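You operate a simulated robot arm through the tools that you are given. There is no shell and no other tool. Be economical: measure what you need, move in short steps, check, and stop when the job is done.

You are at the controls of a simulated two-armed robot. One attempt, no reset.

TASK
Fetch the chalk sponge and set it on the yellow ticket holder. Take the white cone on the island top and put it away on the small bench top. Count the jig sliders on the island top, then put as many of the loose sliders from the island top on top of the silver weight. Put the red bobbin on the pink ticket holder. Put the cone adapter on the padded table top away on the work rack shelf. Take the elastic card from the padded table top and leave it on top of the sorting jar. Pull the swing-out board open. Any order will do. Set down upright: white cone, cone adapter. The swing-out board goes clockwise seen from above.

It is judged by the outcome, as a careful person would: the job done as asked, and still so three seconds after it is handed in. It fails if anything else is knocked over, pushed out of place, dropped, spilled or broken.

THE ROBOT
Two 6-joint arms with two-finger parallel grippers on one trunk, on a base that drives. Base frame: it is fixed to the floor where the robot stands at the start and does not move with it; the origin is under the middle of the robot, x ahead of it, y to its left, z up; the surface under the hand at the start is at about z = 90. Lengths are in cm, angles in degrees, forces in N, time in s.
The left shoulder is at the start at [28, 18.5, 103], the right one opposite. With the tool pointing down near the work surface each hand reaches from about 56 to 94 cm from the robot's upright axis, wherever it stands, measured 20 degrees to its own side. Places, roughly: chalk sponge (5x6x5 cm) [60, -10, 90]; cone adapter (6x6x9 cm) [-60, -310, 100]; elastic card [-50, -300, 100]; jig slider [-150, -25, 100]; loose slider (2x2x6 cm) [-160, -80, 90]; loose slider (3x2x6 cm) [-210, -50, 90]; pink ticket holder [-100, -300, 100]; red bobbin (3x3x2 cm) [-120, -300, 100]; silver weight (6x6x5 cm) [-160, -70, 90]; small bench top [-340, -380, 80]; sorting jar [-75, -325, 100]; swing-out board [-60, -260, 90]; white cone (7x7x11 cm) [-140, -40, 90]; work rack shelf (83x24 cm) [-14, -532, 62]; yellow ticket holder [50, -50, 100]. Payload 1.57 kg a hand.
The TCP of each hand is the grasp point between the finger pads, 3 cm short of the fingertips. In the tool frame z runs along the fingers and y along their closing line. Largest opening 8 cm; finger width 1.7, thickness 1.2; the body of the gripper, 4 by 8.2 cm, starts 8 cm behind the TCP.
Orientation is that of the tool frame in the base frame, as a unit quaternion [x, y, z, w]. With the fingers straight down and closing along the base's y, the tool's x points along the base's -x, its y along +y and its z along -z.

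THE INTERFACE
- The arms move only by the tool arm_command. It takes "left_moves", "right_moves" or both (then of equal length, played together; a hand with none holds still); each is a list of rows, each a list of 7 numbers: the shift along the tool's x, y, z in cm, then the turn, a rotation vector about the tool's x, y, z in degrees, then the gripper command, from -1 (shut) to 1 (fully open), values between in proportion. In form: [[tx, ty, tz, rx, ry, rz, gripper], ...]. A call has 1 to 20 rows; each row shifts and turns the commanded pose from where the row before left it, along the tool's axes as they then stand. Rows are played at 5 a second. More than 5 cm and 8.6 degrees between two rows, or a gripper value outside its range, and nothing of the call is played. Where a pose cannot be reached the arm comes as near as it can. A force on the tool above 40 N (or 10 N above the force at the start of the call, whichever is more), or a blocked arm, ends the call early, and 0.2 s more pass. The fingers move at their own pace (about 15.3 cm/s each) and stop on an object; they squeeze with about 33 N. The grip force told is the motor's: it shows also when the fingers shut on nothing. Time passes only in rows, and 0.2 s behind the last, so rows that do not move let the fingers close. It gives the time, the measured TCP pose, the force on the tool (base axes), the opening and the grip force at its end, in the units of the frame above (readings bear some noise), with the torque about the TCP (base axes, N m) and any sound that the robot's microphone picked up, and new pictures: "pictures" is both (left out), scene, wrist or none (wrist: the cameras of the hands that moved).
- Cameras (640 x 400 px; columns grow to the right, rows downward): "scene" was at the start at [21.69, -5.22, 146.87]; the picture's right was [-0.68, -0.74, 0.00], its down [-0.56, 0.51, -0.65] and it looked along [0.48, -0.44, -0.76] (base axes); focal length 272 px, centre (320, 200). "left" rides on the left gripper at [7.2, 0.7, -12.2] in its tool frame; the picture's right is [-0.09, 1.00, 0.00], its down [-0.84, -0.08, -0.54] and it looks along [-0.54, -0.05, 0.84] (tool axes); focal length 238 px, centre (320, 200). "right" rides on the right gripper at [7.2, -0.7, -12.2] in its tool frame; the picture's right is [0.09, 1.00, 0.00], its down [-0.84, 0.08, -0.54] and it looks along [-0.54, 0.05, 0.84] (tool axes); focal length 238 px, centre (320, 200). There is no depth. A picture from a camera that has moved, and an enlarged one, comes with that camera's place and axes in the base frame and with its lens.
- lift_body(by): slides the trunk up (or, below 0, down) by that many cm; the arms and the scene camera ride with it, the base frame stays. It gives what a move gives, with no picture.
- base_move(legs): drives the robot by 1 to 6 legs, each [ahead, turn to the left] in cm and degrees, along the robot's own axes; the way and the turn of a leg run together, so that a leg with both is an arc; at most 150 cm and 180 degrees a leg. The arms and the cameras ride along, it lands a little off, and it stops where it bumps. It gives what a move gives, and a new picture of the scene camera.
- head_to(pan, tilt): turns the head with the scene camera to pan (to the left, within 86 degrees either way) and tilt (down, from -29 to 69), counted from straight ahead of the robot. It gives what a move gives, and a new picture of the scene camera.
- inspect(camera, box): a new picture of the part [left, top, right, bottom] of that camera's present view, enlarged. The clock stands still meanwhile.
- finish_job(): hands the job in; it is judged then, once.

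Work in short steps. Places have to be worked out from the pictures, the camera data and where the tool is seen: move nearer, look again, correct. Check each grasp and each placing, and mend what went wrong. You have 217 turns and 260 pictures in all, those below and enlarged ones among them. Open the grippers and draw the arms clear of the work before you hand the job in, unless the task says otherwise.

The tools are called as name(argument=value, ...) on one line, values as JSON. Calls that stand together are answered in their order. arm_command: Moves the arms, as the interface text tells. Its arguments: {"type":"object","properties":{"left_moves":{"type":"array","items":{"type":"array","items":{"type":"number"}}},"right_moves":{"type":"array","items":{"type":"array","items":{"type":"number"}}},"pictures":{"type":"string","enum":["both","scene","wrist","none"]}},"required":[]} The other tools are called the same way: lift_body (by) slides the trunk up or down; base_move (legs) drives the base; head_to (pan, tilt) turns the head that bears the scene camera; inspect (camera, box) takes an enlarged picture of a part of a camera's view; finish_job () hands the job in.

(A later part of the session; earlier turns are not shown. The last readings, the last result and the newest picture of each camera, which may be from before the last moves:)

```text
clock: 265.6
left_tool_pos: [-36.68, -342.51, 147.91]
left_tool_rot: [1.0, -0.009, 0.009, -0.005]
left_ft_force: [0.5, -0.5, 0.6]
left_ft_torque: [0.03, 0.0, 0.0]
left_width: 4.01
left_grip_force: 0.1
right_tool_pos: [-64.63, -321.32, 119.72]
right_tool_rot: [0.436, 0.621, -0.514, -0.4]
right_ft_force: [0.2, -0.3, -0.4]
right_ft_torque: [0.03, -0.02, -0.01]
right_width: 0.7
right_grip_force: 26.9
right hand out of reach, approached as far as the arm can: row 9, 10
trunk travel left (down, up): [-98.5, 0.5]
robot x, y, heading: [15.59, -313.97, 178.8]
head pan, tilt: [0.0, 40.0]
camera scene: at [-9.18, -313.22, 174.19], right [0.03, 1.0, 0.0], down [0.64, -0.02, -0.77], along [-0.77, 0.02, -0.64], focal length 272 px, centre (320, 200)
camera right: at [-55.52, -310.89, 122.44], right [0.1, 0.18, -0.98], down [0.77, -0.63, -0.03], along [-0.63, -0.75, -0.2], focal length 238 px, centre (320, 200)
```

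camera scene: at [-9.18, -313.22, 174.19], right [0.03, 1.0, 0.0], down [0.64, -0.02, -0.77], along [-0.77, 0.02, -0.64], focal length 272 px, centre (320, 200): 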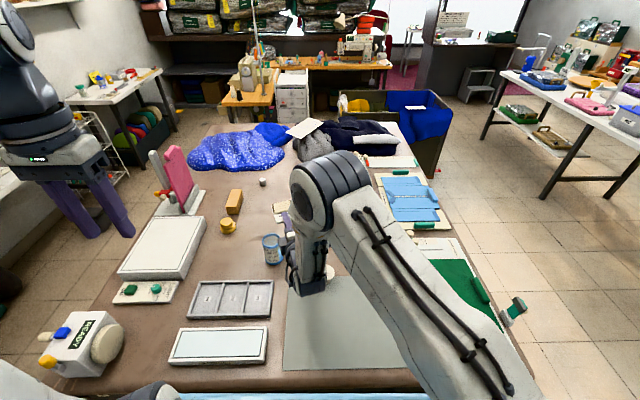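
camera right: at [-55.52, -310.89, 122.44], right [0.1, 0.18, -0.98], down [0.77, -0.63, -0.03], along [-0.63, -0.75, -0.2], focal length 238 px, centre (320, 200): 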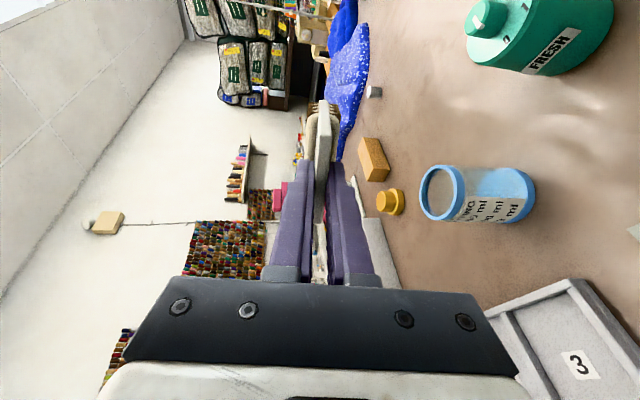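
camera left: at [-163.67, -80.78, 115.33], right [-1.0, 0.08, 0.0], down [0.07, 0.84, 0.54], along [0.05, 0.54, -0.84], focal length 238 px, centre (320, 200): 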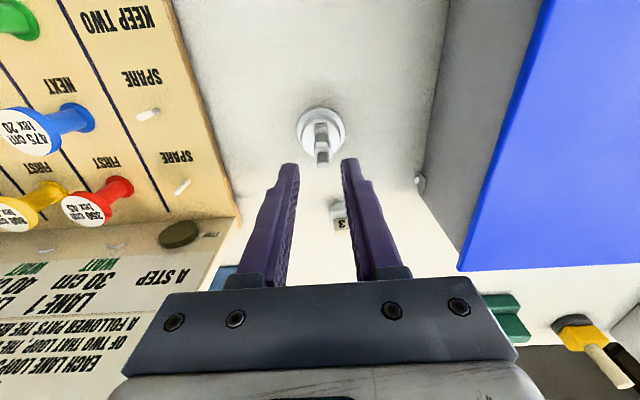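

The card is nearly flat; a further 8.6° levels it. I aim the jar centre about 6 cm ahead of the TCP, so the lower finger stays clear of the rim, and go down to z≈109.

arm_command(right_moves=[[0, 0, 0, 8.5, 0, 0, -1], [-1.3, 0, 0.4, 0, 0, 0, -1], [-1.3, 0, 0.4, 0, 0, 0, -1], [-1.2, 0, 0.3, 0, 0, 0, -1], [0, 3.5, 0, 0, 0, 0, -1], [0, 3.5, 0, 0, 0, 0, -1], [0, 3, 0, 0, 0, 0, -1], [0, 0, 0, 0, 0, 0, -1]], pictures="wrist")

inspect(camera="scene", box=[220, 180, 360, 300])

```text
clock: 267.4
left_tool_pos: [-36.65, -342.54, 147.81]
left_tool_rot: [1.0, -0.009, 0.01, -0.005]
left_ft_force: [-0.2, 0.0, 0.4]
left_ft_torque: [0.01, -0.02, -0.01]
left_width: 3.99
left_grip_force: 0.1
right_tool_pos: [-64.85, -325.1, 109.79]
right_tool_rot: [0.405, 0.581, -0.56, -0.43]
right_ft_force: [0.6, -0.4, 0.0]
right_ft_torque: [-0.01, -0.03, -0.01]
right_width: 0.68
right_grip_force: 26.2
right hand out of reach, approached as far as the arm can: row 1
trunk travel left (down, up): [-98.5, 0.5]
robot x, y, heading: [15.26, -313.98, 178.8]
head pan, tilt: [0.0, 40.0]
camera right: at [-55.52, -314.52, 110.78], right [-0.04, 0.13, -0.99], down [0.77, -0.63, -0.12], along [-0.64, -0.77, -0.08], focal length 238 px, centre (320, 200)
```

right: 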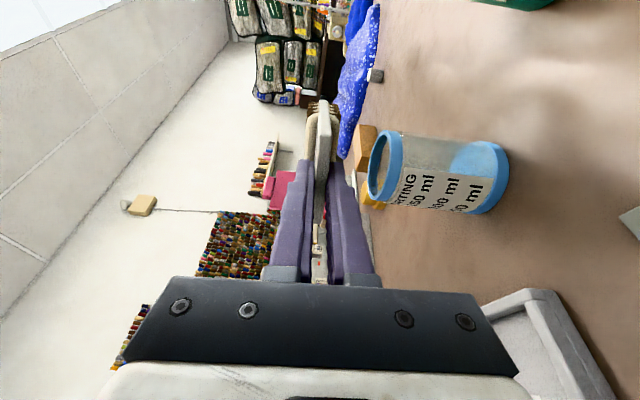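

```text
3.33 times, centred on (290, 240) of scene
camera zoom: at [-9.18, -313.22, 174.19], right [0.03, 1.0, 0.0], down [0.64, -0.02, -0.77], along [-0.77, 0.02, -0.64], focal length 907 px, centre (420, 67)
```

zoom: 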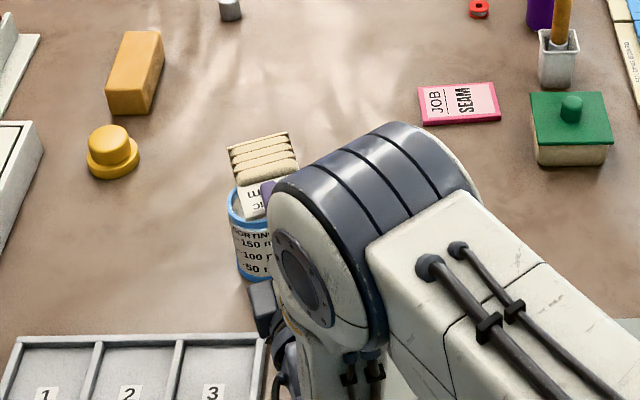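

Level and aligned over the jar (rim z≈104.6). I lower in steps.

arm_command(right_moves=[[0, 1.5, 0, 0, 0, 0, -1], [0, 1, 0, 0, 0, 0, -1], [0, 0, 0, 0, 0, 0, -1]], pictures="none")

inspect(camera="right", box=[260, 80, 460, 240])

```text
clock: 268.2
left_tool_pos: [-36.69, -342.55, 147.89]
left_tool_rot: [1.0, -0.01, 0.01, -0.005]
left_ft_force: [0.0, 0.4, -0.4]
left_ft_torque: [0.02, -0.01, 0.01]
left_width: 4.0
left_grip_force: 0.1
right_tool_pos: [-64.75, -324.84, 107.19]
right_tool_rot: [0.404, 0.582, -0.56, -0.43]
right_ft_force: [-0.7, -0.2, -0.2]
right_ft_torque: [0.02, -0.01, -0.03]
right_width: 0.69
right_grip_force: 26.8
trunk travel left (down, up): [-98.5, 0.5]
robot x, y, heading: [15.56, -313.47, 178.7]
head pan, tilt: [0.0, 40.0]
```

```text
2.50 times, centred on (360, 160) of right
camera zoom: at [-55.44, -314.26, 108.15], right [-0.04, 0.13, -0.99], down [0.77, -0.63, -0.12], along [-0.64, -0.77, -0.08], focal length 596 px, centre (220, 300)
```

zoom: 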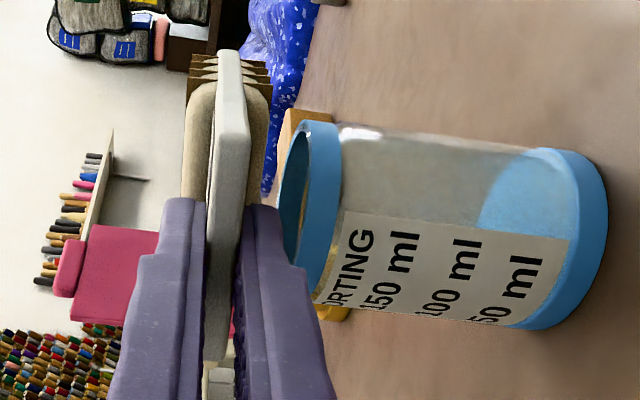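

The fingertip is very near the rim and the jar is ~1 cm to the left; I shift by 1 cm sideways and 0.3 back before lowering.

arm_command(right_moves=[[-0.5, 0, -0.3, 0, 0, 0, -1], [-0.5, 0, 0, 0, 0, 0, -1], [0, 0.5, 0, 0, 0, 0, -1], [0, 0, 0, 0, 0, 0, -1]], pictures="none")

inspect(camera="right", box=[260, 80, 460, 240])

inspect(camera="scene", box=[250, 200, 310, 270])

```text
clock: 269.2
left_tool_pos: [-36.74, -342.45, 147.85]
left_tool_rot: [1.0, -0.009, 0.009, -0.005]
left_ft_force: [-0.4, -0.8, 0.6]
left_ft_torque: [0.0, -0.03, 0.0]
left_width: 4.01
left_grip_force: 0.0
right_tool_pos: [-64.05, -325.79, 106.63]
right_tool_rot: [0.404, 0.582, -0.56, -0.43]
right_ft_force: [-0.7, -0.3, -0.5]
right_ft_torque: [0.04, -0.03, 0.03]
right_width: 0.68
right_grip_force: 26.4
trunk travel left (down, up): [-98.5, 0.5]
robot x, y, heading: [15.31, -313.79, 178.6]
head pan, tilt: [0.0, 40.0]
```

```text
2.50 times, centred on (360, 160) of right
camera zoom: at [-54.72, -315.07, 107.56], right [-0.04, 0.13, -0.99], down [0.77, -0.63, -0.12], along [-0.64, -0.77, -0.08], focal length 596 px, centre (220, 300)
```

zoom: 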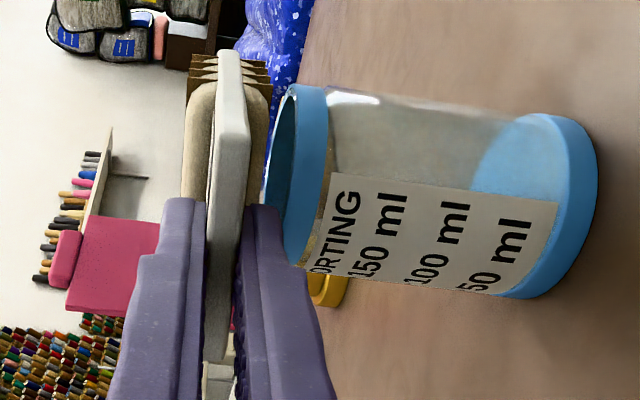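

```text
5.71 times, centred on (280, 235) of scene
camera zoom: at [-9.17, -313.22, 174.19], right [0.03, 1.0, 0.0], down [0.64, -0.02, -0.77], along [-0.77, 0.02, -0.64], focal length 1555 px, centre (549, 0)
```

zoom: 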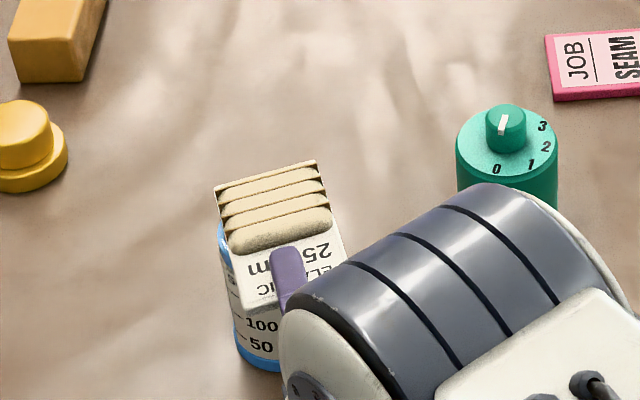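

Well centred. I lower the last bit until contact.

arm_command(right_moves=[[0, 0.3, 0, 0, 0, 0, -1], [0, 0, 0, 0, 0, 0, -1], [0, 0.3, 0, 0, 0, 0, -1], [0, 0, 0, 0, 0, 0, -1]], pictures="none")

arm_command(right_moves=[[0, 0.3, 0, 0, 0, 0, -1], [0, 0, 0, 0, 0, 0, -1]], pictures="none")

```text
clock: 270.2
left_tool_pos: [-36.72, -342.45, 147.81]
left_tool_rot: [1.0, -0.01, 0.009, -0.005]
left_ft_force: [0.2, -0.5, 0.5]
left_ft_torque: [0.0, -0.01, 0.02]
left_width: 4.0
left_grip_force: 0.1
right_tool_pos: [-64.04, -325.7, 105.97]
right_tool_rot: [0.404, 0.582, -0.56, -0.43]
right_ft_force: [0.2, -0.1, -0.2]
right_ft_torque: [0.03, -0.04, -0.01]
right_width: 0.72
right_grip_force: 26.0
trunk travel left (down, up): [-98.5, 0.5]
robot x, y, heading: [15.49, -314.29, 178.4]
head pan, tilt: [0.0, 40.0]
```

```text
clock: 270.8
left_tool_pos: [-36.67, -342.44, 147.85]
left_tool_rot: [1.0, -0.01, 0.009, -0.005]
left_ft_force: [0.0, 0.4, -0.6]
left_ft_torque: [0.05, -0.01, 0.0]
left_width: 4.03
left_grip_force: 0.0
right_tool_pos: [-64.06, -325.86, 105.75]
right_tool_rot: [0.404, 0.581, -0.561, -0.43]
right_ft_force: [0.7, 0.6, 4.1]
right_ft_torque: [-0.18, 0.25, -0.02]
right_width: 0.72
right_grip_force: 26.1
trunk travel left (down, up): [-98.5, 0.5]
robot x, y, heading: [15.3, -313.71, 178.7]
head pan, tilt: [0.0, 40.0]
```

Contact. I open modestly and withdraw straight back.

arm_command(right_moves=[[0, 0, 0, 0, 0, 0, -0.6], [0, 0, 0, 0, 0, 0, -0.3], [0, 0, 0, 0, 0, 0, -0.3], [0, 0, -2, 0, 0, 0, -0.3], [0, 0, -3, 0, 0, 0, -0.3], [0, 0, -2, 0, 0, 0, -0.3], [0, 0, 0, 0, 0, 0, -0.3]], pictures="wrist")

inspect(camera="scene", box=[240, 200, 340, 290])

```text
clock: 272.4
left_tool_pos: [-36.73, -342.53, 147.83]
left_tool_rot: [1.0, -0.01, 0.01, -0.005]
left_ft_force: [0.7, 0.2, 0.4]
left_ft_torque: [-0.04, -0.02, 0.0]
left_width: 4.0
left_grip_force: 0.1
right_tool_pos: [-57.55, -323.55, 105.68]
right_tool_rot: [0.405, 0.582, -0.56, -0.43]
right_ft_force: [-0.3, -0.2, 0.9]
right_ft_torque: [0.04, 0.0, 0.02]
right_width: 2.8
right_grip_force: 0.2
trunk travel left (down, up): [-98.5, 0.5]
robot x, y, heading: [15.47, -313.8, 178.4]
head pan, tilt: [0.0, 40.0]
camera right: at [-48.16, -312.94, 106.64], right [-0.04, 0.13, -0.99], down [0.77, -0.63, -0.12], along [-0.64, -0.77, -0.08], focal length 238 px, centre (320, 200)
```

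right: 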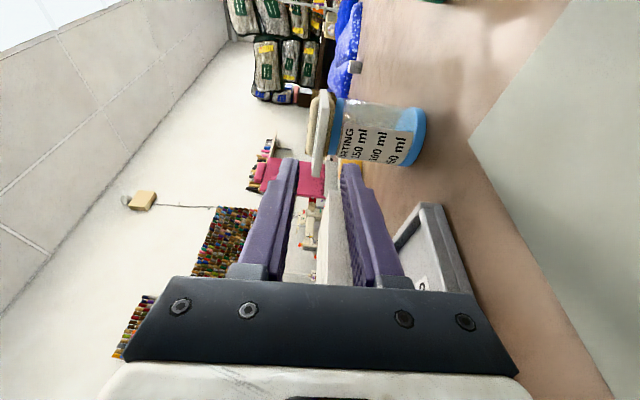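

```text
4.44 times, centred on (290, 245) of scene
camera zoom: at [-9.16, -313.22, 174.19], right [0.03, 1.0, 0.0], down [0.64, -0.02, -0.77], along [-0.77, 0.02, -0.64], focal length 1209 px, centre (453, 0)
```

zoom: 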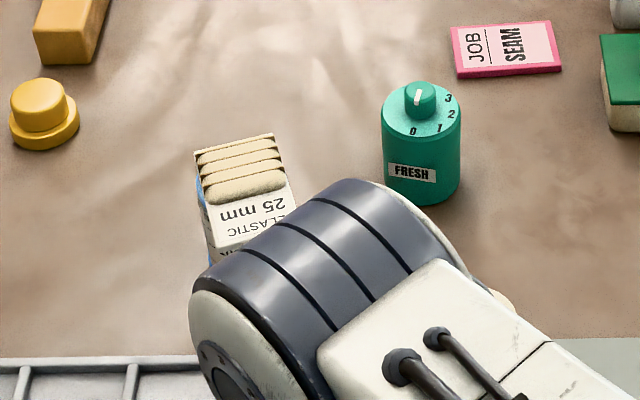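

Card rests on the jar. I raise the right hand and turn it back to fingers-down.

arm_command(right_moves=[[0, -4, -1, 0, 0, 0, 0], [0, -4, 0, 0, 0, 0, 0], [0, -4, 0, 0, 0, 0, 0], [0, -3, 0, 0, 0, 0, 0], [0, 0, 0, -8.5, 0, 0, 0], [0, 0, 0, -8.5, 0, 0, 0], [0, 0, 0, -8.5, 0, 0, 0], [0, 0, 0, -8.5, 0, 0, 0], [0, 0, 0, -8.5, 0, 0, 0], [0, 0, 0, -8.5, 0, 0, 0], [0, 0, 0, -8.5, 0, 0, 0], [0, 0, 0, -8.5, 0, 0, 0], [0, 0, 0, -8.5, 0, 0, 0], [0, 0, 0, -8.5, 0, 0, 0], [0, 0, 0, -5, 0, 0, 0], [0, 0, 0, 0, 0, 0, 0]], pictures="scene")

```text
clock: 275.8
left_tool_pos: [-36.7, -342.51, 147.8]
left_tool_rot: [1.0, -0.01, 0.009, -0.005]
left_ft_force: [-0.1, 0.8, -0.2]
left_ft_torque: [-0.01, 0.0, -0.01]
left_width: 3.99
left_grip_force: 0.1
right_tool_pos: [-56.13, -323.86, 120.67]
right_tool_rot: [0.59, 0.807, 0.016, -0.018]
right_ft_force: [-0.3, -0.2, -0.6]
right_ft_torque: [-0.01, 0.04, 0.01]
right_width: 4.0
right_grip_force: 0.0
trunk travel left (down, up): [-98.5, 0.5]
robot x, y, heading: [15.66, -313.82, 178.5]
head pan, tilt: [0.0, 40.0]
camera scene: at [-9.17, -313.22, 174.19], right [0.03, 1.0, 0.0], down [0.64, -0.02, -0.77], along [-0.77, 0.02, -0.64], focal length 272 px, centre (320, 200)
```

scene: 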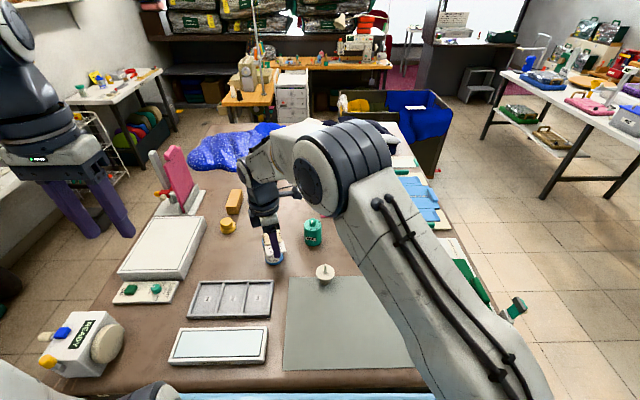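

Right hand is vertical again. I move it over the cone adapter at about [-62,-310].

arm_command(right_moves=[[3.75, -0.3, 0, 0, 0, 0, 0], [3.75, -0.3, 0, 0, 0, 0, 0], [3.75, -0.4, 0, 0, 0, 0, 0], [3.75, -0.4, 0, 0, 0, 0, 0], [0, 0, 2, 0, 0, 0, 0], [0, 0, 0, 0, 0, 0, 0]], pictures="wrist")

inspect(camera="scene", box=[240, 190, 400, 310])

```text
clock: 277.2
left_tool_pos: [-36.66, -342.44, 147.9]
left_tool_rot: [1.0, -0.01, 0.01, -0.005]
left_ft_force: [-0.6, 0.0, -0.7]
left_ft_torque: [0.01, 0.0, -0.02]
left_width: 3.99
left_grip_force: 0.0
right_tool_pos: [-62.15, -310.3, 119.51]
right_tool_rot: [0.59, 0.807, 0.016, -0.018]
right_ft_force: [-0.9, -0.4, 1.4]
right_ft_torque: [0.0, -0.01, 0.02]
right_width: 4.01
right_grip_force: 0.0
trunk travel left (down, up): [-98.5, 0.5]
robot x, y, heading: [15.52, -313.9, 178.4]
head pan, tilt: [0.0, 40.0]
camera right: at [-65.02, -304.1, 131.89], right [0.92, 0.39, 0.01], down [0.33, -0.8, 0.5], along [0.2, -0.46, -0.87], focal length 238 px, centre (320, 200)
```

right: 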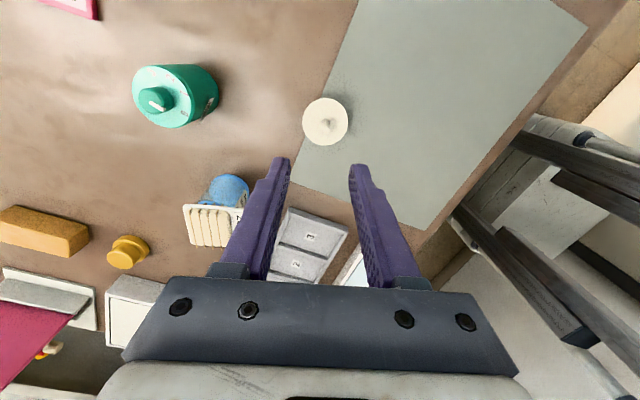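

```text
3.33 times, centred on (320, 250) of scene
camera zoom: at [-9.18, -313.23, 174.19], right [0.03, 1.0, 0.0], down [0.64, -0.02, -0.77], along [-0.77, 0.02, -0.64], focal length 907 px, centre (320, 33)
```

zoom: 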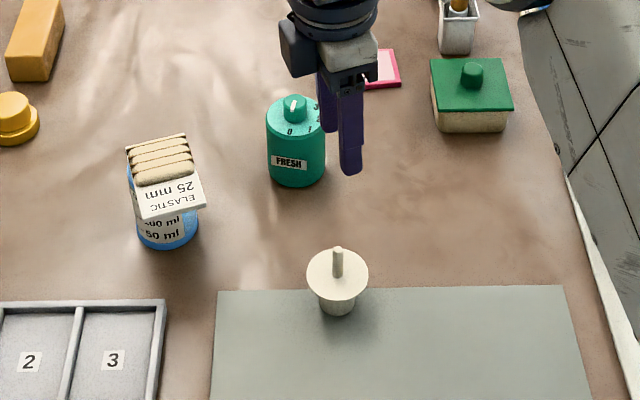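

Card lies well on the jar. The adapter's stem is at [-61.5,-309.9], z 99.6–104.3. I descend over it.

arm_command(right_moves=[[0.2, 0.7, 3, 0, -2.6, 0, -0.1], [0, 0, 4, 0, 0, 0, -0.2], [0, 0, 4, 0, 0, 0, -0.2], [0, 0, 0, 0, 0, 0, -0.2]], pictures="wrist")

inspect(camera="scene", box=[280, 210, 360, 290])

```text
clock: 278.2
left_tool_pos: [-36.75, -342.45, 147.9]
left_tool_rot: [1.0, -0.01, 0.01, -0.006]
left_ft_force: [-0.4, -0.1, -0.7]
left_ft_torque: [-0.04, -0.03, 0.0]
left_width: 3.99
left_grip_force: 0.0
right_tool_pos: [-61.84, -309.6, 108.38]
right_tool_rot: [0.589, 0.808, 0.002, 0.001]
right_ft_force: [-0.3, -0.4, -1.2]
right_ft_torque: [0.0, -0.03, 0.0]
right_width: 3.19
right_grip_force: 0.1
trunk travel left (down, up): [-98.5, 0.5]
robot x, y, heading: [15.79, -313.82, 178.5]
head pan, tilt: [0.0, 40.0]
camera right: at [-64.78, -302.91, 120.51], right [0.92, 0.39, 0.0], down [0.33, -0.78, 0.54], along [0.21, -0.5, -0.84], focal length 238 px, centre (320, 200)
```

right: 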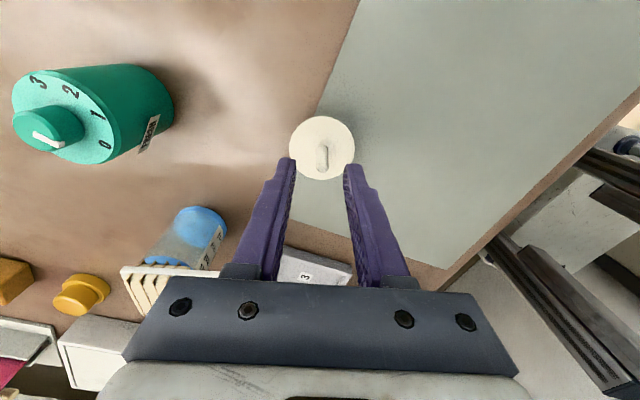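

```text
5.00 times, centred on (320, 250) of scene
camera zoom: at [-9.18, -313.21, 174.19], right [0.03, 1.0, 0.0], down [0.64, -0.02, -0.77], along [-0.77, 0.02, -0.64], focal length 1360 px, centre (320, -50)
```

zoom: 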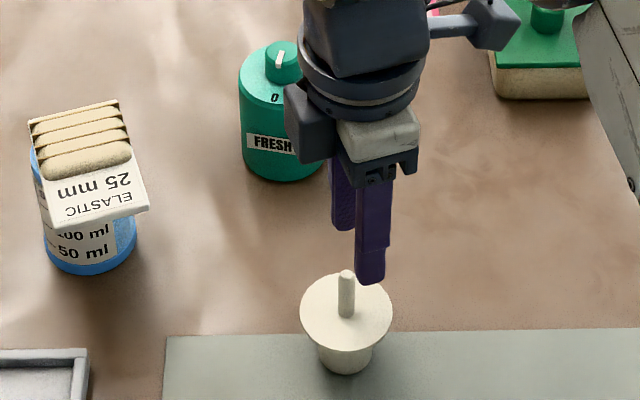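

arm_command(right_moves=[[-0.6, 0, 1, 0, 0, 0, -0.2], [0, 0, 2, 0, 0, 0, -0.2], [0, 0, 1.9, 0, 0, 0, -0.3], [0, 0, 0, 0, 0, 0, -1], [0, 0, 0, 0, 0, 0, -1], [0, 0, 0, 0, 0, 0, -1]], pictures="wrist")

```text
clock: 279.6
left_tool_pos: [-36.64, -342.37, 147.87]
left_tool_rot: [1.0, -0.01, 0.01, -0.005]
left_ft_force: [-0.2, 0.1, -0.3]
left_ft_torque: [0.02, 0.0, 0.02]
left_width: 3.99
left_grip_force: 0.1
right_tool_pos: [-61.64, -310.02, 103.65]
right_tool_rot: [0.59, 0.808, 0.002, 0.0]
right_ft_force: [0.3, 0.5, -0.2]
right_ft_torque: [0.0, -0.05, -0.01]
right_width: 0.97
right_grip_force: 27.5
trunk travel left (down, up): [-98.5, 0.5]
robot x, y, heading: [15.47, -314.13, 178.5]
head pan, tilt: [0.0, 40.0]
camera right: at [-64.56, -303.37, 115.58], right [0.92, 0.39, 0.0], down [0.33, -0.78, 0.54], along [0.21, -0.5, -0.84], focal length 238 px, centre (320, 200)
```

right: 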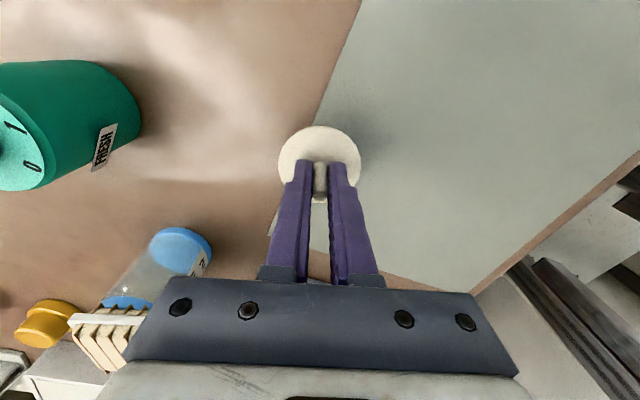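

Gripped the stem (0.97). I lift and retract the hand toward the robot.

arm_command(right_moves=[[0, 0, -3, 0, 0, 0, -1], [0, 0, -4, 0, 0, 0, -1], [0, 0, -4, 0, 0, 0, -1], [0, 0, -4, 0, 0, 0, -1], [-1.2, 3.8, 0, 0, 0, 0, -1], [-1.2, 3.8, 0, 0, 0, 0, -1], [-1.2, 3.8, 0, 0, 0, 0, -1], [-1.2, 3.8, 0, 0, 0, 0, -1], [0, 0, 0, 0, 0, 0, -1]], pictures="wrist")

```text
clock: 281.6
left_tool_pos: [-36.64, -342.57, 147.93]
left_tool_rot: [1.0, -0.009, 0.009, -0.005]
left_ft_force: [-0.6, 0.7, 0.2]
left_ft_torque: [0.01, -0.02, -0.01]
left_width: 3.98
left_grip_force: 0.0
right_tool_pos: [-45.77, -309.92, 118.31]
right_tool_rot: [0.59, 0.808, 0.002, 0.0]
right_ft_force: [0.3, 0.6, -0.5]
right_ft_torque: [-0.01, 0.02, 0.02]
right_width: 0.95
right_grip_force: 28.1
trunk travel left (down, up): [-98.5, 0.5]
robot x, y, heading: [15.29, -314.08, 178.4]
head pan, tilt: [0.0, 40.0]
camera right: at [-48.77, -303.19, 130.41], right [0.92, 0.39, 0.0], down [0.33, -0.78, 0.54], along [0.21, -0.5, -0.84], focal length 238 px, centre (320, 200)
```

right: 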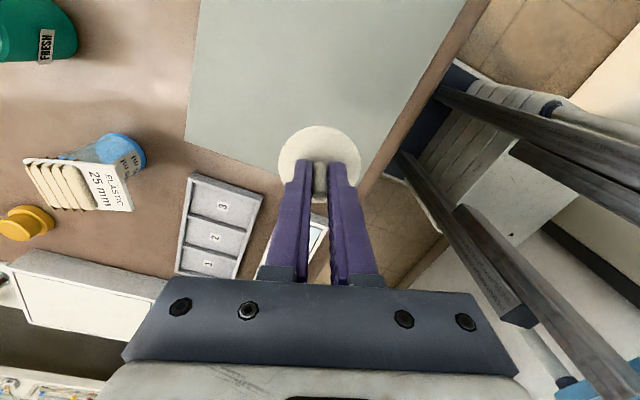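

Held. I raise 6 cm more, back off 10 cm, turn left to face the work rack, and drive toward it.

arm_command(right_moves=[[0, 0, -3, 0, 0, 0, -1], [0, 0, -3, 0, 0, 0, -1], [0, 0, 0, 0, 0, 0, -1]], pictures="none")

base_move(legs=[[-10, 0], [0, 90], [100, 0]])

head_to(pan=-20, tilt=30)

```text
clock: 282.4
left_tool_pos: [-36.54, -342.42, 147.92]
left_tool_rot: [1.0, -0.009, 0.009, -0.005]
left_ft_force: [0.6, 0.4, 0.1]
left_ft_torque: [0.03, 0.0, -0.03]
left_width: 3.99
left_grip_force: 0.0
right_tool_pos: [-45.54, -309.92, 124.44]
right_tool_rot: [0.59, 0.807, 0.002, 0.001]
right_ft_force: [-0.2, 0.0, 0.7]
right_ft_torque: [-0.02, -0.01, 0.03]
right_width: 0.93
right_grip_force: 28.0
trunk travel left (down, up): [-98.5, 0.5]
robot x, y, heading: [15.32, -313.62, 178.8]
head pan, tilt: [0.0, 40.0]
```

```text
clock: 292.2
left_tool_pos: [54.51, -465.56, 147.89]
left_tool_rot: [0.705, 0.709, 0.003, -0.01]
left_ft_force: [0.9, 0.4, 0.4]
left_ft_torque: [0.01, -0.01, -0.01]
left_width: 4.03
left_grip_force: 0.2
right_tool_pos: [22.31, -475.37, 124.39]
right_tool_rot: [-0.166, 0.986, 0.0, -0.001]
right_ft_force: [-0.5, 0.6, -0.8]
right_ft_torque: [-0.02, 0.01, -0.01]
right_width: 0.94
right_grip_force: 27.7
trunk travel left (down, up): [-98.5, 0.5]
robot x, y, heading: [24.27, -413.9, -89.9]
head pan, tilt: [0.0, 40.0]
camera scene: at [24.56, -438.78, 174.19], right [-1.0, 0.0, 0.0], down [0.0, 0.64, -0.77], along [0.0, -0.77, -0.64], focal length 272 px, centre (320, 200)
```

scene: 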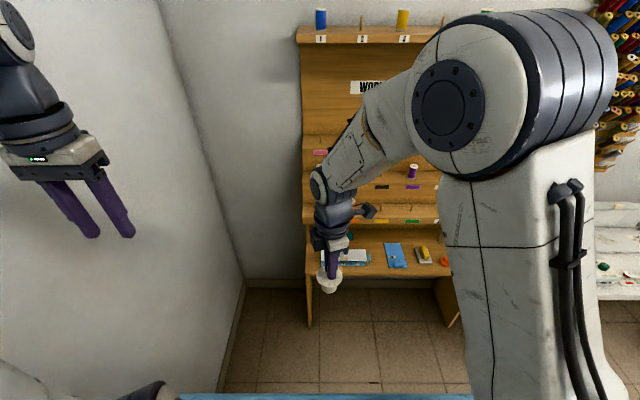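

```text
clock: 293.0
left_tool_pos: [54.32, -465.56, 147.85]
left_tool_rot: [0.705, 0.709, 0.002, -0.01]
left_ft_force: [-0.4, 0.2, -0.7]
left_ft_torque: [-0.01, 0.0, 0.0]
left_width: 4.01
left_grip_force: 0.1
right_tool_pos: [22.24, -475.39, 124.48]
right_tool_rot: [-0.166, 0.986, 0.002, -0.001]
right_ft_force: [-0.8, -1.1, 0.1]
right_ft_torque: [0.0, -0.01, 0.0]
right_width: 0.96
right_grip_force: 27.7
trunk travel left (down, up): [-98.5, 0.5]
robot x, y, heading: [24.44, -414.36, -90.3]
head pan, tilt: [-20.0, 30.0]
camera scene: at [21.47, -438.77, 175.72], right [-0.94, 0.34, 0.0], down [0.17, 0.47, -0.87], along [-0.3, -0.81, -0.5], focal length 272 px, centre (320, 200)
```

scene: 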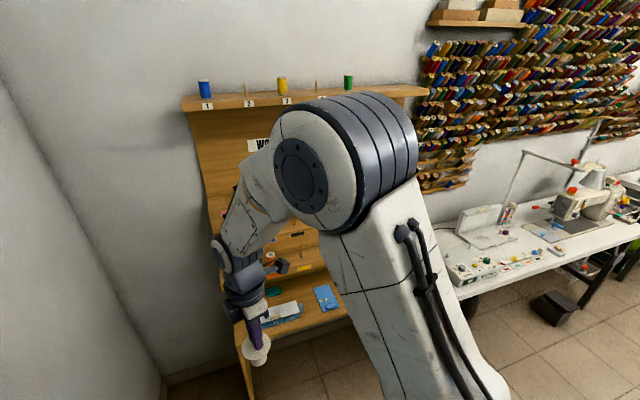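

head_to(pan=-10, tilt=45)

inspect(camera="scene", box=[230, 100, 430, 280])

inspect(camera="right", box=[0, 0, 640, 400])

```text
clock: 293.8
left_tool_pos: [54.5, -465.57, 147.92]
left_tool_rot: [0.705, 0.709, 0.002, -0.009]
left_ft_force: [-0.4, 0.3, -0.2]
left_ft_torque: [-0.02, 0.0, 0.01]
left_width: 4.0
left_grip_force: 0.0
right_tool_pos: [22.2, -475.29, 124.65]
right_tool_rot: [-0.166, 0.986, 0.002, -0.001]
right_ft_force: [-1.0, 0.4, 0.2]
right_ft_torque: [0.0, -0.01, 0.05]
right_width: 0.97
right_grip_force: 28.5
trunk travel left (down, up): [-98.5, 0.5]
robot x, y, heading: [24.35, -414.42, -90.1]
head pan, tilt: [-10.0, 45.0]
camera scene: at [23.14, -438.28, 173.47], right [-0.98, 0.17, 0.0], down [0.12, 0.7, -0.71], along [-0.12, -0.7, -0.71], focal length 272 px, centre (320, 200)
```

scene: 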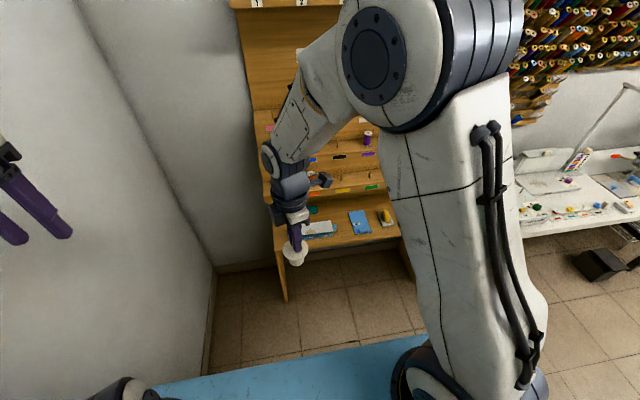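

```text
2.22 times, centred on (330, 190) of scene
camera zoom: at [23.14, -438.28, 173.47], right [-0.98, 0.17, 0.0], down [0.12, 0.7, -0.71], along [-0.12, -0.7, -0.71], focal length 605 px, centre (298, 222)
```

zoom: 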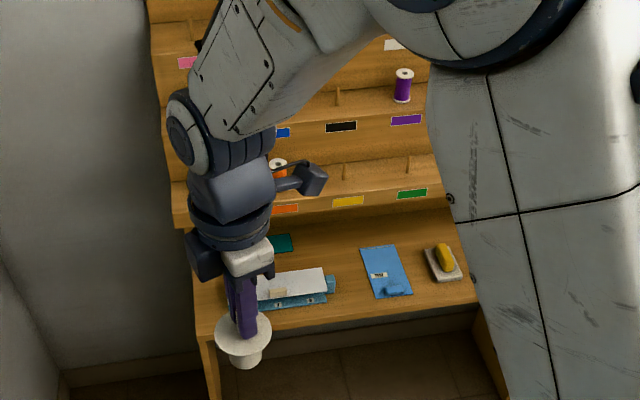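

```text
1.00 times, centred on (320, 200) of right (not enlarged: the box is as wide or as high as the picture)
camera zoom: at [15.57, -478.22, 136.61], right [-0.41, 0.91, 0.0], down [0.77, 0.35, 0.54], along [0.49, 0.23, -0.84], focal length 238 px, centre (320, 200)
```

zoom: 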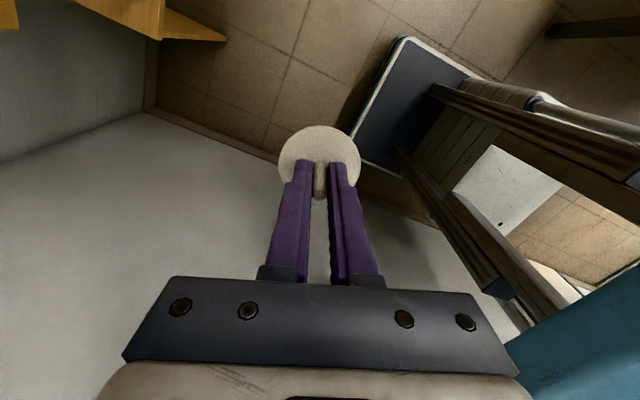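

The lower shelf (z≈62) has a free gap at about x=-5, y≈-524 between the white folder and the blue card. I drive forward 34 cm, then lower the trunk.

base_move(legs=[[33, 0]])

lift_body(by=-38)

head_to(pan=-15, tilt=45)

```text
clock: 296.0
left_tool_pos: [54.72, -499.46, 147.71]
left_tool_rot: [0.704, 0.71, 0.003, -0.011]
left_ft_force: [0.5, -0.1, -0.1]
left_ft_torque: [-0.02, -0.03, -0.04]
left_width: 3.98
left_grip_force: 0.1
right_tool_pos: [22.41, -509.22, 124.46]
right_tool_rot: [-0.166, 0.986, 0.002, -0.001]
right_ft_force: [1.0, 0.3, -1.0]
right_ft_torque: [-0.04, -0.02, -0.04]
right_width: 0.97
right_grip_force: 27.8
trunk travel left (down, up): [-98.5, 0.5]
robot x, y, heading: [24.72, -447.8, -89.8]
head pan, tilt: [-10.0, 45.0]
camera scene: at [23.23, -472.09, 173.46], right [-0.99, 0.17, 0.0], down [0.12, 0.7, -0.71], along [-0.12, -0.7, -0.71], focal length 272 px, centre (320, 200)
```

scene: 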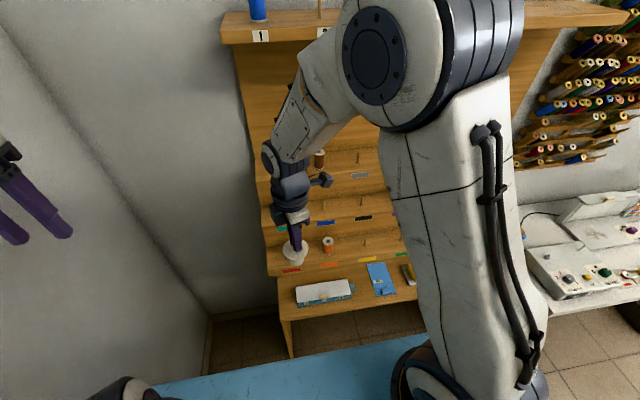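

```text
clock: 299.7
left_tool_pos: [54.66, -499.34, 109.81]
left_tool_rot: [0.705, 0.71, 0.003, -0.01]
left_ft_force: [0.5, -0.4, -0.9]
left_ft_torque: [0.01, 0.0, 0.0]
left_width: 4.0
left_grip_force: 0.0
right_tool_pos: [22.45, -509.16, 86.55]
right_tool_rot: [-0.167, 0.986, 0.002, -0.001]
right_ft_force: [0.4, 0.2, -1.6]
right_ft_torque: [-0.01, 0.0, 0.01]
right_width: 0.94
right_grip_force: 27.5
trunk travel left (down, up): [-60.5, 38.5]
robot x, y, heading: [24.88, -447.87, -89.8]
head pan, tilt: [-10.0, 45.0]
```

```text
clock: 300.4
left_tool_pos: [54.68, -499.32, 109.81]
left_tool_rot: [0.705, 0.709, 0.003, -0.011]
left_ft_force: [0.4, 0.2, 1.1]
left_ft_torque: [-0.01, 0.0, -0.03]
left_width: 3.99
left_grip_force: 0.2
right_tool_pos: [22.34, -509.09, 86.54]
right_tool_rot: [-0.167, 0.986, 0.002, -0.001]
right_ft_force: [-0.9, -0.4, 0.4]
right_ft_torque: [-0.05, -0.01, -0.02]
right_width: 0.98
right_grip_force: 27.8
trunk travel left (down, up): [-60.5, 38.5]
robot x, y, heading: [24.53, -448.12, -89.7]
head pan, tilt: [-15.0, 45.0]
camera scene: at [22.54, -471.93, 135.46], right [-0.97, 0.26, 0.0], down [0.18, 0.68, -0.71], along [-0.18, -0.68, -0.71], focal length 272 px, centre (320, 200)
```

scene: 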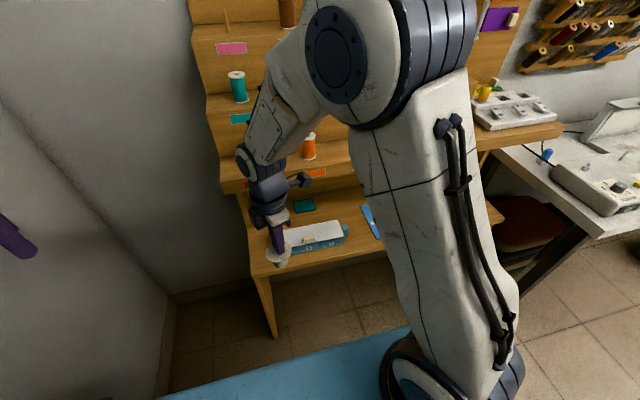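

The shelf is roofed by the step above (lip at y≈-519, z≈95), so the hand must enter pitched; the adapter needs regrasping with a pitched tool to stay upright. I back up to the padded table, raise the trunk and undo the yaw.

base_move(legs=[[-134, 0]])

lift_body(by=38)

arm_command(right_moves=[[0, 0, 0, 0, 0, 8.5, -1], [0, 0, 0, 0, 0, 8.5, -1], [0, 0, 0, 0, 0, 8.5, -1], [0, 0, 0, 0, 0, 8.5, -1], [0, 0, 0, 0, 0, 8.5, -1], [0, 0, 0, 0, 0, 8.5, -1], [0, 0, 0, 0, 0, 8.5, -1], [0, 0, 0, 0, 0, 8.5, -1], [0, 0, 0, 0, 0, 8.5, -1], [0, 0, 0, 0, 0, 8.5, -1], [0, 0, 0, 0, 0, 8.5, -1], [0, 0, 0, 0, 0, 8.5, -1], [0, 0, 0, 0, 0, 8, -1], [0, 0, 0, 0, 0, 0, -1]], pictures="none")

```text
clock: 307.1
left_tool_pos: [54.23, -364.5, 109.93]
left_tool_rot: [0.7, 0.714, 0.003, -0.01]
left_ft_force: [0.2, -0.2, -0.4]
left_ft_torque: [-0.03, -0.01, 0.02]
left_width: 4.0
left_grip_force: 0.0
right_tool_pos: [22.07, -374.71, 86.46]
right_tool_rot: [-0.172, 0.985, 0.002, -0.001]
right_ft_force: [0.6, 0.1, 0.0]
right_ft_torque: [0.02, 0.01, 0.0]
right_width: 0.97
right_grip_force: 28.2
trunk travel left (down, up): [-60.5, 38.5]
robot x, y, heading: [23.54, -313.67, -89.1]
head pan, tilt: [-15.0, 45.0]
camera scene: at [21.8, -337.5, 135.46], right [-0.97, 0.25, 0.0], down [0.17, 0.69, -0.71], along [-0.17, -0.69, -0.71], focal length 272 px, centre (320, 200)
```

scene: 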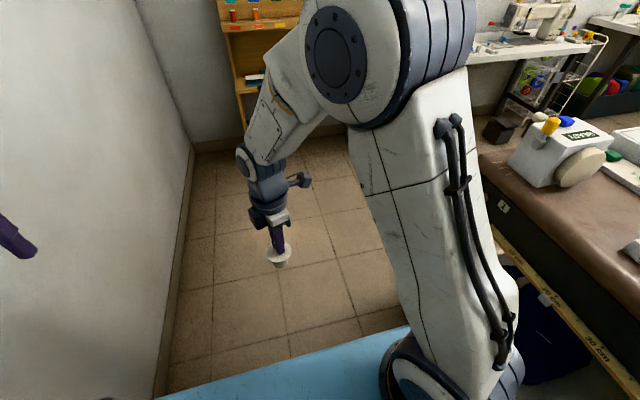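

```text
clock: 310.8
left_tool_pos: [54.33, -364.59, 147.8]
left_tool_rot: [0.701, 0.713, 0.003, -0.011]
left_ft_force: [-0.2, -0.7, -0.3]
left_ft_torque: [0.01, 0.01, -0.01]
left_width: 4.0
left_grip_force: 0.0
right_tool_pos: [22.12, -374.73, 124.58]
right_tool_rot: [-0.172, 0.985, 0.001, -0.002]
right_ft_force: [0.3, -0.2, 0.2]
right_ft_torque: [-0.02, -0.01, 0.03]
right_width: 0.95
right_grip_force: 27.3
trunk travel left (down, up): [-98.5, 0.5]
robot x, y, heading: [23.57, -313.75, -89.2]
head pan, tilt: [-15.0, 45.0]
```

```text
clock: 313.8
left_tool_pos: [54.14, -364.58, 147.75]
left_tool_rot: [0.7, 0.714, 0.003, -0.011]
left_ft_force: [0.0, -0.1, -0.7]
left_ft_torque: [0.02, -0.03, 0.02]
left_width: 3.98
left_grip_force: 0.0
right_tool_pos: [22.13, -374.66, 124.45]
right_tool_rot: [0.709, 0.705, 0.0, -0.002]
right_ft_force: [-0.4, -0.1, 0.2]
right_ft_torque: [0.0, 0.01, 0.01]
right_width: 0.98
right_grip_force: 27.8
trunk travel left (down, up): [-98.5, 0.5]
robot x, y, heading: [23.68, -313.8, -89.1]
head pan, tilt: [-15.0, 45.0]
```

Turn to face the table again.

base_move(legs=[[0, -90]])

head_to(pan=0, tilt=45)

```text
clock: 318.0
left_tool_pos: [-27.12, -344.44, 147.81]
left_tool_rot: [1.0, 0.013, 0.009, -0.005]
left_ft_force: [0.2, 0.1, 0.1]
left_ft_torque: [0.02, 0.0, 0.01]
left_width: 3.99
left_grip_force: 0.0
right_tool_pos: [-37.39, -312.67, 124.52]
right_tool_rot: [1.0, 0.001, 0.002, -0.002]
right_ft_force: [0.2, 0.9, -1.5]
right_ft_torque: [0.0, 0.01, 0.0]
right_width: 0.99
right_grip_force: 28.0
trunk travel left (down, up): [-98.5, 0.5]
robot x, y, heading: [23.6, -313.7, -178.8]
head pan, tilt: [-15.0, 45.0]
camera scene: at [-0.3, -311.95, 173.46], right [0.24, 0.97, 0.0], down [0.69, -0.17, -0.71], along [-0.69, 0.17, -0.71], focal length 272 px, centre (320, 200)
```

scene: 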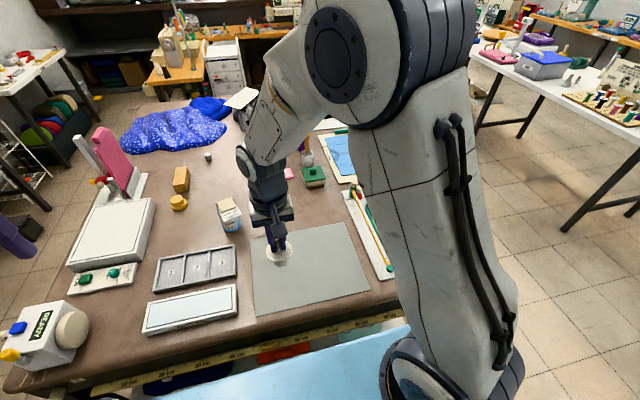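

```text
clock: 318.7
left_tool_pos: [-27.09, -344.54, 147.91]
left_tool_rot: [1.0, 0.012, 0.01, -0.005]
left_ft_force: [0.1, -0.5, -0.4]
left_ft_torque: [0.0, -0.01, 0.01]
left_width: 4.05
left_grip_force: 0.0
right_tool_pos: [-37.41, -312.52, 124.47]
right_tool_rot: [1.0, 0.003, 0.002, -0.001]
right_ft_force: [-0.3, -0.2, -0.3]
right_ft_torque: [0.02, 0.02, -0.01]
right_width: 0.97
right_grip_force: 27.8
trunk travel left (down, up): [-98.5, 0.5]
robot x, y, heading: [23.47, -313.99, -178.8]
head pan, tilt: [0.0, 45.0]
camera scene: at [-0.54, -314.06, 173.46], right [-0.02, 1.0, 0.0], down [0.71, 0.01, -0.71], along [-0.71, -0.01, -0.71], focal length 272 px, centre (320, 200)
```

scene: 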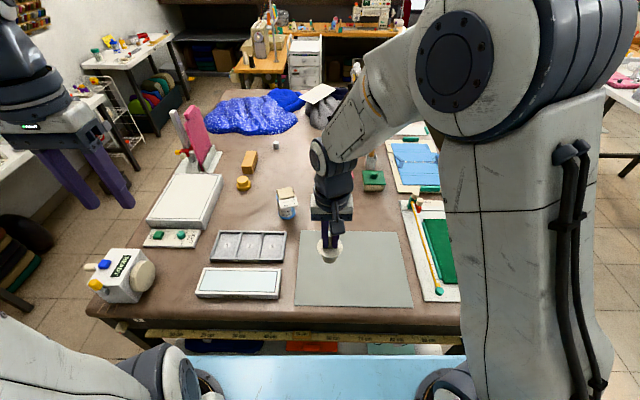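

I carry the adapter over the grey mat to about [-54,-306] and lower it.

arm_command(right_moves=[[-4, -1.5, 1, 0, 0, 0, -1], [-4, -1.5, 2, 0, 0, 0, -1], [-4, -1.5, 2, 0, 0, 0, -1], [-4, -1.5, 2, 0, 0, 0, -1], [0, 0, 4, 0, 0, 0, -1], [0, 0, 4, 0, 0, 0, -1], [0, 0, 3.5, 0, 0, 0, -1], [0, 0, 0, 0, 0, 0, -1]], pictures="wrist")

arm_command(right_moves=[[0, 0, 0.7, 0, 0, 0, -1], [0, 0, 0, 0, 0, 0, -1], [0, 0, 0.4, 0, 0, 0, -1], [0, 0, 0, 0, 0, 0, -1]], pictures="none")

```text
clock: 320.5
left_tool_pos: [-27.07, -344.53, 147.85]
left_tool_rot: [1.0, 0.012, 0.009, -0.006]
left_ft_force: [-0.2, 0.6, -0.6]
left_ft_torque: [-0.01, -0.01, 0.02]
left_width: 4.01
left_grip_force: 0.1
right_tool_pos: [-53.38, -306.16, 106.17]
right_tool_rot: [1.0, 0.002, 0.001, -0.002]
right_ft_force: [0.0, -0.2, -0.3]
right_ft_torque: [0.01, 0.0, 0.02]
right_width: 0.96
right_grip_force: 27.8
trunk travel left (down, up): [-98.5, 0.5]
robot x, y, heading: [24.03, -313.8, -178.9]
head pan, tilt: [0.0, 45.0]
camera right: at [-46.39, -305.47, 118.2], right [0.1, -1.0, 0.0], down [-0.84, -0.08, 0.54], along [-0.54, -0.05, -0.84], focal length 238 px, centre (320, 200)
```

right: 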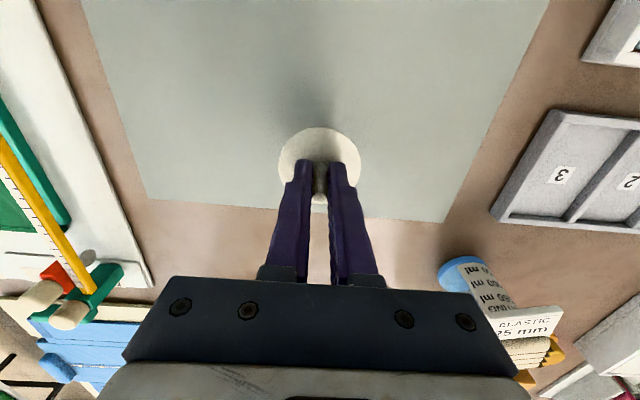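

```text
clock: 321.5
left_tool_pos: [-27.13, -344.46, 147.82]
left_tool_rot: [1.0, 0.012, 0.01, -0.005]
left_ft_force: [0.1, 0.6, -0.4]
left_ft_torque: [-0.01, -0.02, -0.04]
left_width: 3.99
left_grip_force: 0.0
right_tool_pos: [-53.35, -306.5, 104.82]
right_tool_rot: [1.0, 0.002, 0.002, -0.001]
right_ft_force: [-0.2, 0.3, 0.3]
right_ft_torque: [0.0, -0.02, 0.01]
right_width: 0.96
right_grip_force: 27.6
trunk travel left (down, up): [-98.5, 0.5]
robot x, y, heading: [23.83, -313.46, -178.9]
head pan, tilt: [0.0, 45.0]
```

arm_command(right_moves=[[0, 0, 0.4, 0, 0, 0, -1], [0, 0, 0, 0, 0, 0, -1], [0, 0, 0.3, 0, 0, 0, -1], [0, 0, 0, 0, 0, 0, -1]], pictures="none")

arm_command(right_moves=[[0, 0, 0.3, 0, 0, 0, -1], [0, 0, 0, 0, 0, 0, -1]], pictures="none")

```text
clock: 322.5
left_tool_pos: [-27.12, -344.48, 147.94]
left_tool_rot: [1.0, 0.012, 0.01, -0.005]
left_ft_force: [0.6, 0.2, -0.3]
left_ft_torque: [-0.02, 0.02, 0.02]
left_width: 4.0
left_grip_force: 0.0
right_tool_pos: [-53.5, -306.35, 104.18]
right_tool_rot: [1.0, 0.002, 0.001, -0.002]
right_ft_force: [-0.5, 0.5, -0.5]
right_ft_torque: [-0.03, -0.02, 0.0]
right_width: 0.95
right_grip_force: 27.6
trunk travel left (down, up): [-98.5, 0.5]
robot x, y, heading: [23.33, -313.14, -179.0]
head pan, tilt: [0.0, 45.0]
```

```text
clock: 323.1
left_tool_pos: [-27.12, -344.48, 147.97]
left_tool_rot: [1.0, 0.012, 0.009, -0.005]
left_ft_force: [-0.1, 0.0, -0.4]
left_ft_torque: [0.01, -0.02, -0.02]
left_width: 3.99
left_grip_force: 0.1
right_tool_pos: [-53.46, -306.35, 103.89]
right_tool_rot: [1.0, 0.002, 0.002, -0.002]
right_ft_force: [0.5, 0.2, -0.6]
right_ft_torque: [0.0, 0.02, -0.03]
right_width: 0.94
right_grip_force: 27.8
trunk travel left (down, up): [-98.5, 0.5]
robot x, y, heading: [23.8, -313.63, -178.9]
head pan, tilt: [0.0, 45.0]
```

arm_command(right_moves=[[0, 0, 0.3, 0, 0, 0, -1], [0, 0, 0, 0, 0, 0, -1]], pictures="none")

arm_command(right_moves=[[0, 0, 0.2, 0, 0, 0, -1], [0, 0, 0, 0, 0, 0, -1]], pictures="none")

```text
clock: 323.7
left_tool_pos: [-27.11, -344.56, 147.89]
left_tool_rot: [1.0, 0.012, 0.009, -0.005]
left_ft_force: [0.4, 0.6, 0.5]
left_ft_torque: [0.01, 0.0, 0.02]
left_width: 4.0
left_grip_force: 0.0
right_tool_pos: [-53.53, -306.43, 103.53]
right_tool_rot: [1.0, 0.001, 0.002, -0.001]
right_ft_force: [-0.1, 0.6, -1.3]
right_ft_torque: [0.03, 0.01, 0.01]
right_width: 0.94
right_grip_force: 28.5
trunk travel left (down, up): [-98.5, 0.5]
robot x, y, heading: [23.97, -313.85, -178.9]
head pan, tilt: [0.0, 45.0]
```

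```text
clock: 324.3
left_tool_pos: [-27.07, -344.52, 147.9]
left_tool_rot: [1.0, 0.012, 0.009, -0.005]
left_ft_force: [-0.3, 0.6, 0.0]
left_ft_torque: [0.03, -0.02, -0.03]
left_width: 3.99
left_grip_force: 0.1
right_tool_pos: [-53.41, -306.41, 103.4]
right_tool_rot: [1.0, 0.002, 0.0, -0.003]
right_ft_force: [1.4, 1.3, 5.7]
right_ft_torque: [-0.02, -0.12, 0.01]
right_width: 0.94
right_grip_force: 27.6
trunk travel left (down, up): [-98.5, 0.5]
robot x, y, heading: [23.72, -313.47, -178.7]
head pan, tilt: [0.0, 45.0]
```

Contact. I open slightly, pitch the hand 45° about the stem, and re-close.

arm_command(right_moves=[[0, 0, 0, 0, 0, 0, -0.45], [0, 0, -0.3, 0, 0, 0, -0.45], [0, 0, 0, 0, -7.5, 0, -0.45], [0, 0, 0, 0, -7.5, 0, -0.45], [0, 0, 0, 0, -7.5, 0, -0.45], [0, 0, 0, 0, -7.5, 0, -0.45], [0, 0, 0, 0, -7.5, 0, -0.45], [0, 0, 0, 0, -7.5, 0, -0.45], [0, 0, 0, 0, 0, 0, -0.45], [0, 0, 0, 0, 0, 0, -0.45]], pictures="wrist")

```text
clock: 326.5
left_tool_pos: [-27.11, -344.54, 147.88]
left_tool_rot: [1.0, 0.013, 0.009, -0.005]
left_ft_force: [0.2, 0.6, 0.3]
left_ft_torque: [-0.01, -0.01, 0.0]
left_width: 4.03
left_grip_force: 0.2
right_tool_pos: [-53.38, -306.55, 103.71]
right_tool_rot: [0.925, 0.002, -0.381, -0.001]
right_ft_force: [0.5, -0.5, 0.1]
right_ft_torque: [0.01, 0.0, 0.03]
right_width: 2.21
right_grip_force: 0.0
right hand out of reach, approached as far as the arm can: row 5, 6
trunk travel left (down, up): [-98.5, 0.5]
robot x, y, heading: [23.91, -313.63, -178.9]
head pan, tilt: [0.0, 45.0]
camera right: at [-39.79, -305.73, 107.18], right [0.07, -1.0, -0.07], down [-0.21, -0.08, 0.97], along [-0.98, -0.05, -0.22], focal length 238 px, centre (320, 200)
```

right: 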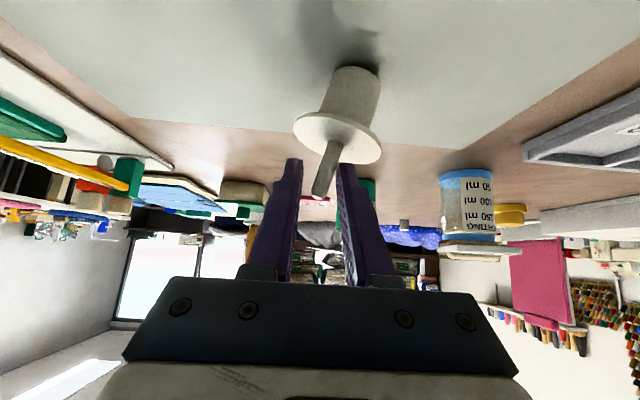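

inspect(camera="scene", box=[290, 190, 390, 280])

```text
4.44 times, centred on (340, 235) of scene
camera zoom: at [-0.54, -314.06, 173.46], right [-0.02, 1.0, 0.0], down [0.71, 0.01, -0.71], along [-0.71, -0.01, -0.71], focal length 1209 px, centre (231, 44)
```

zoom: 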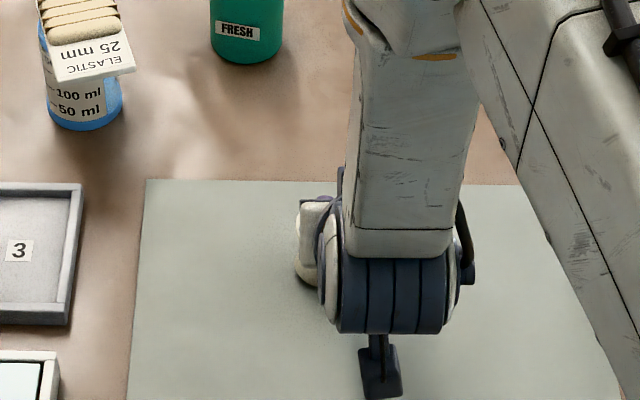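

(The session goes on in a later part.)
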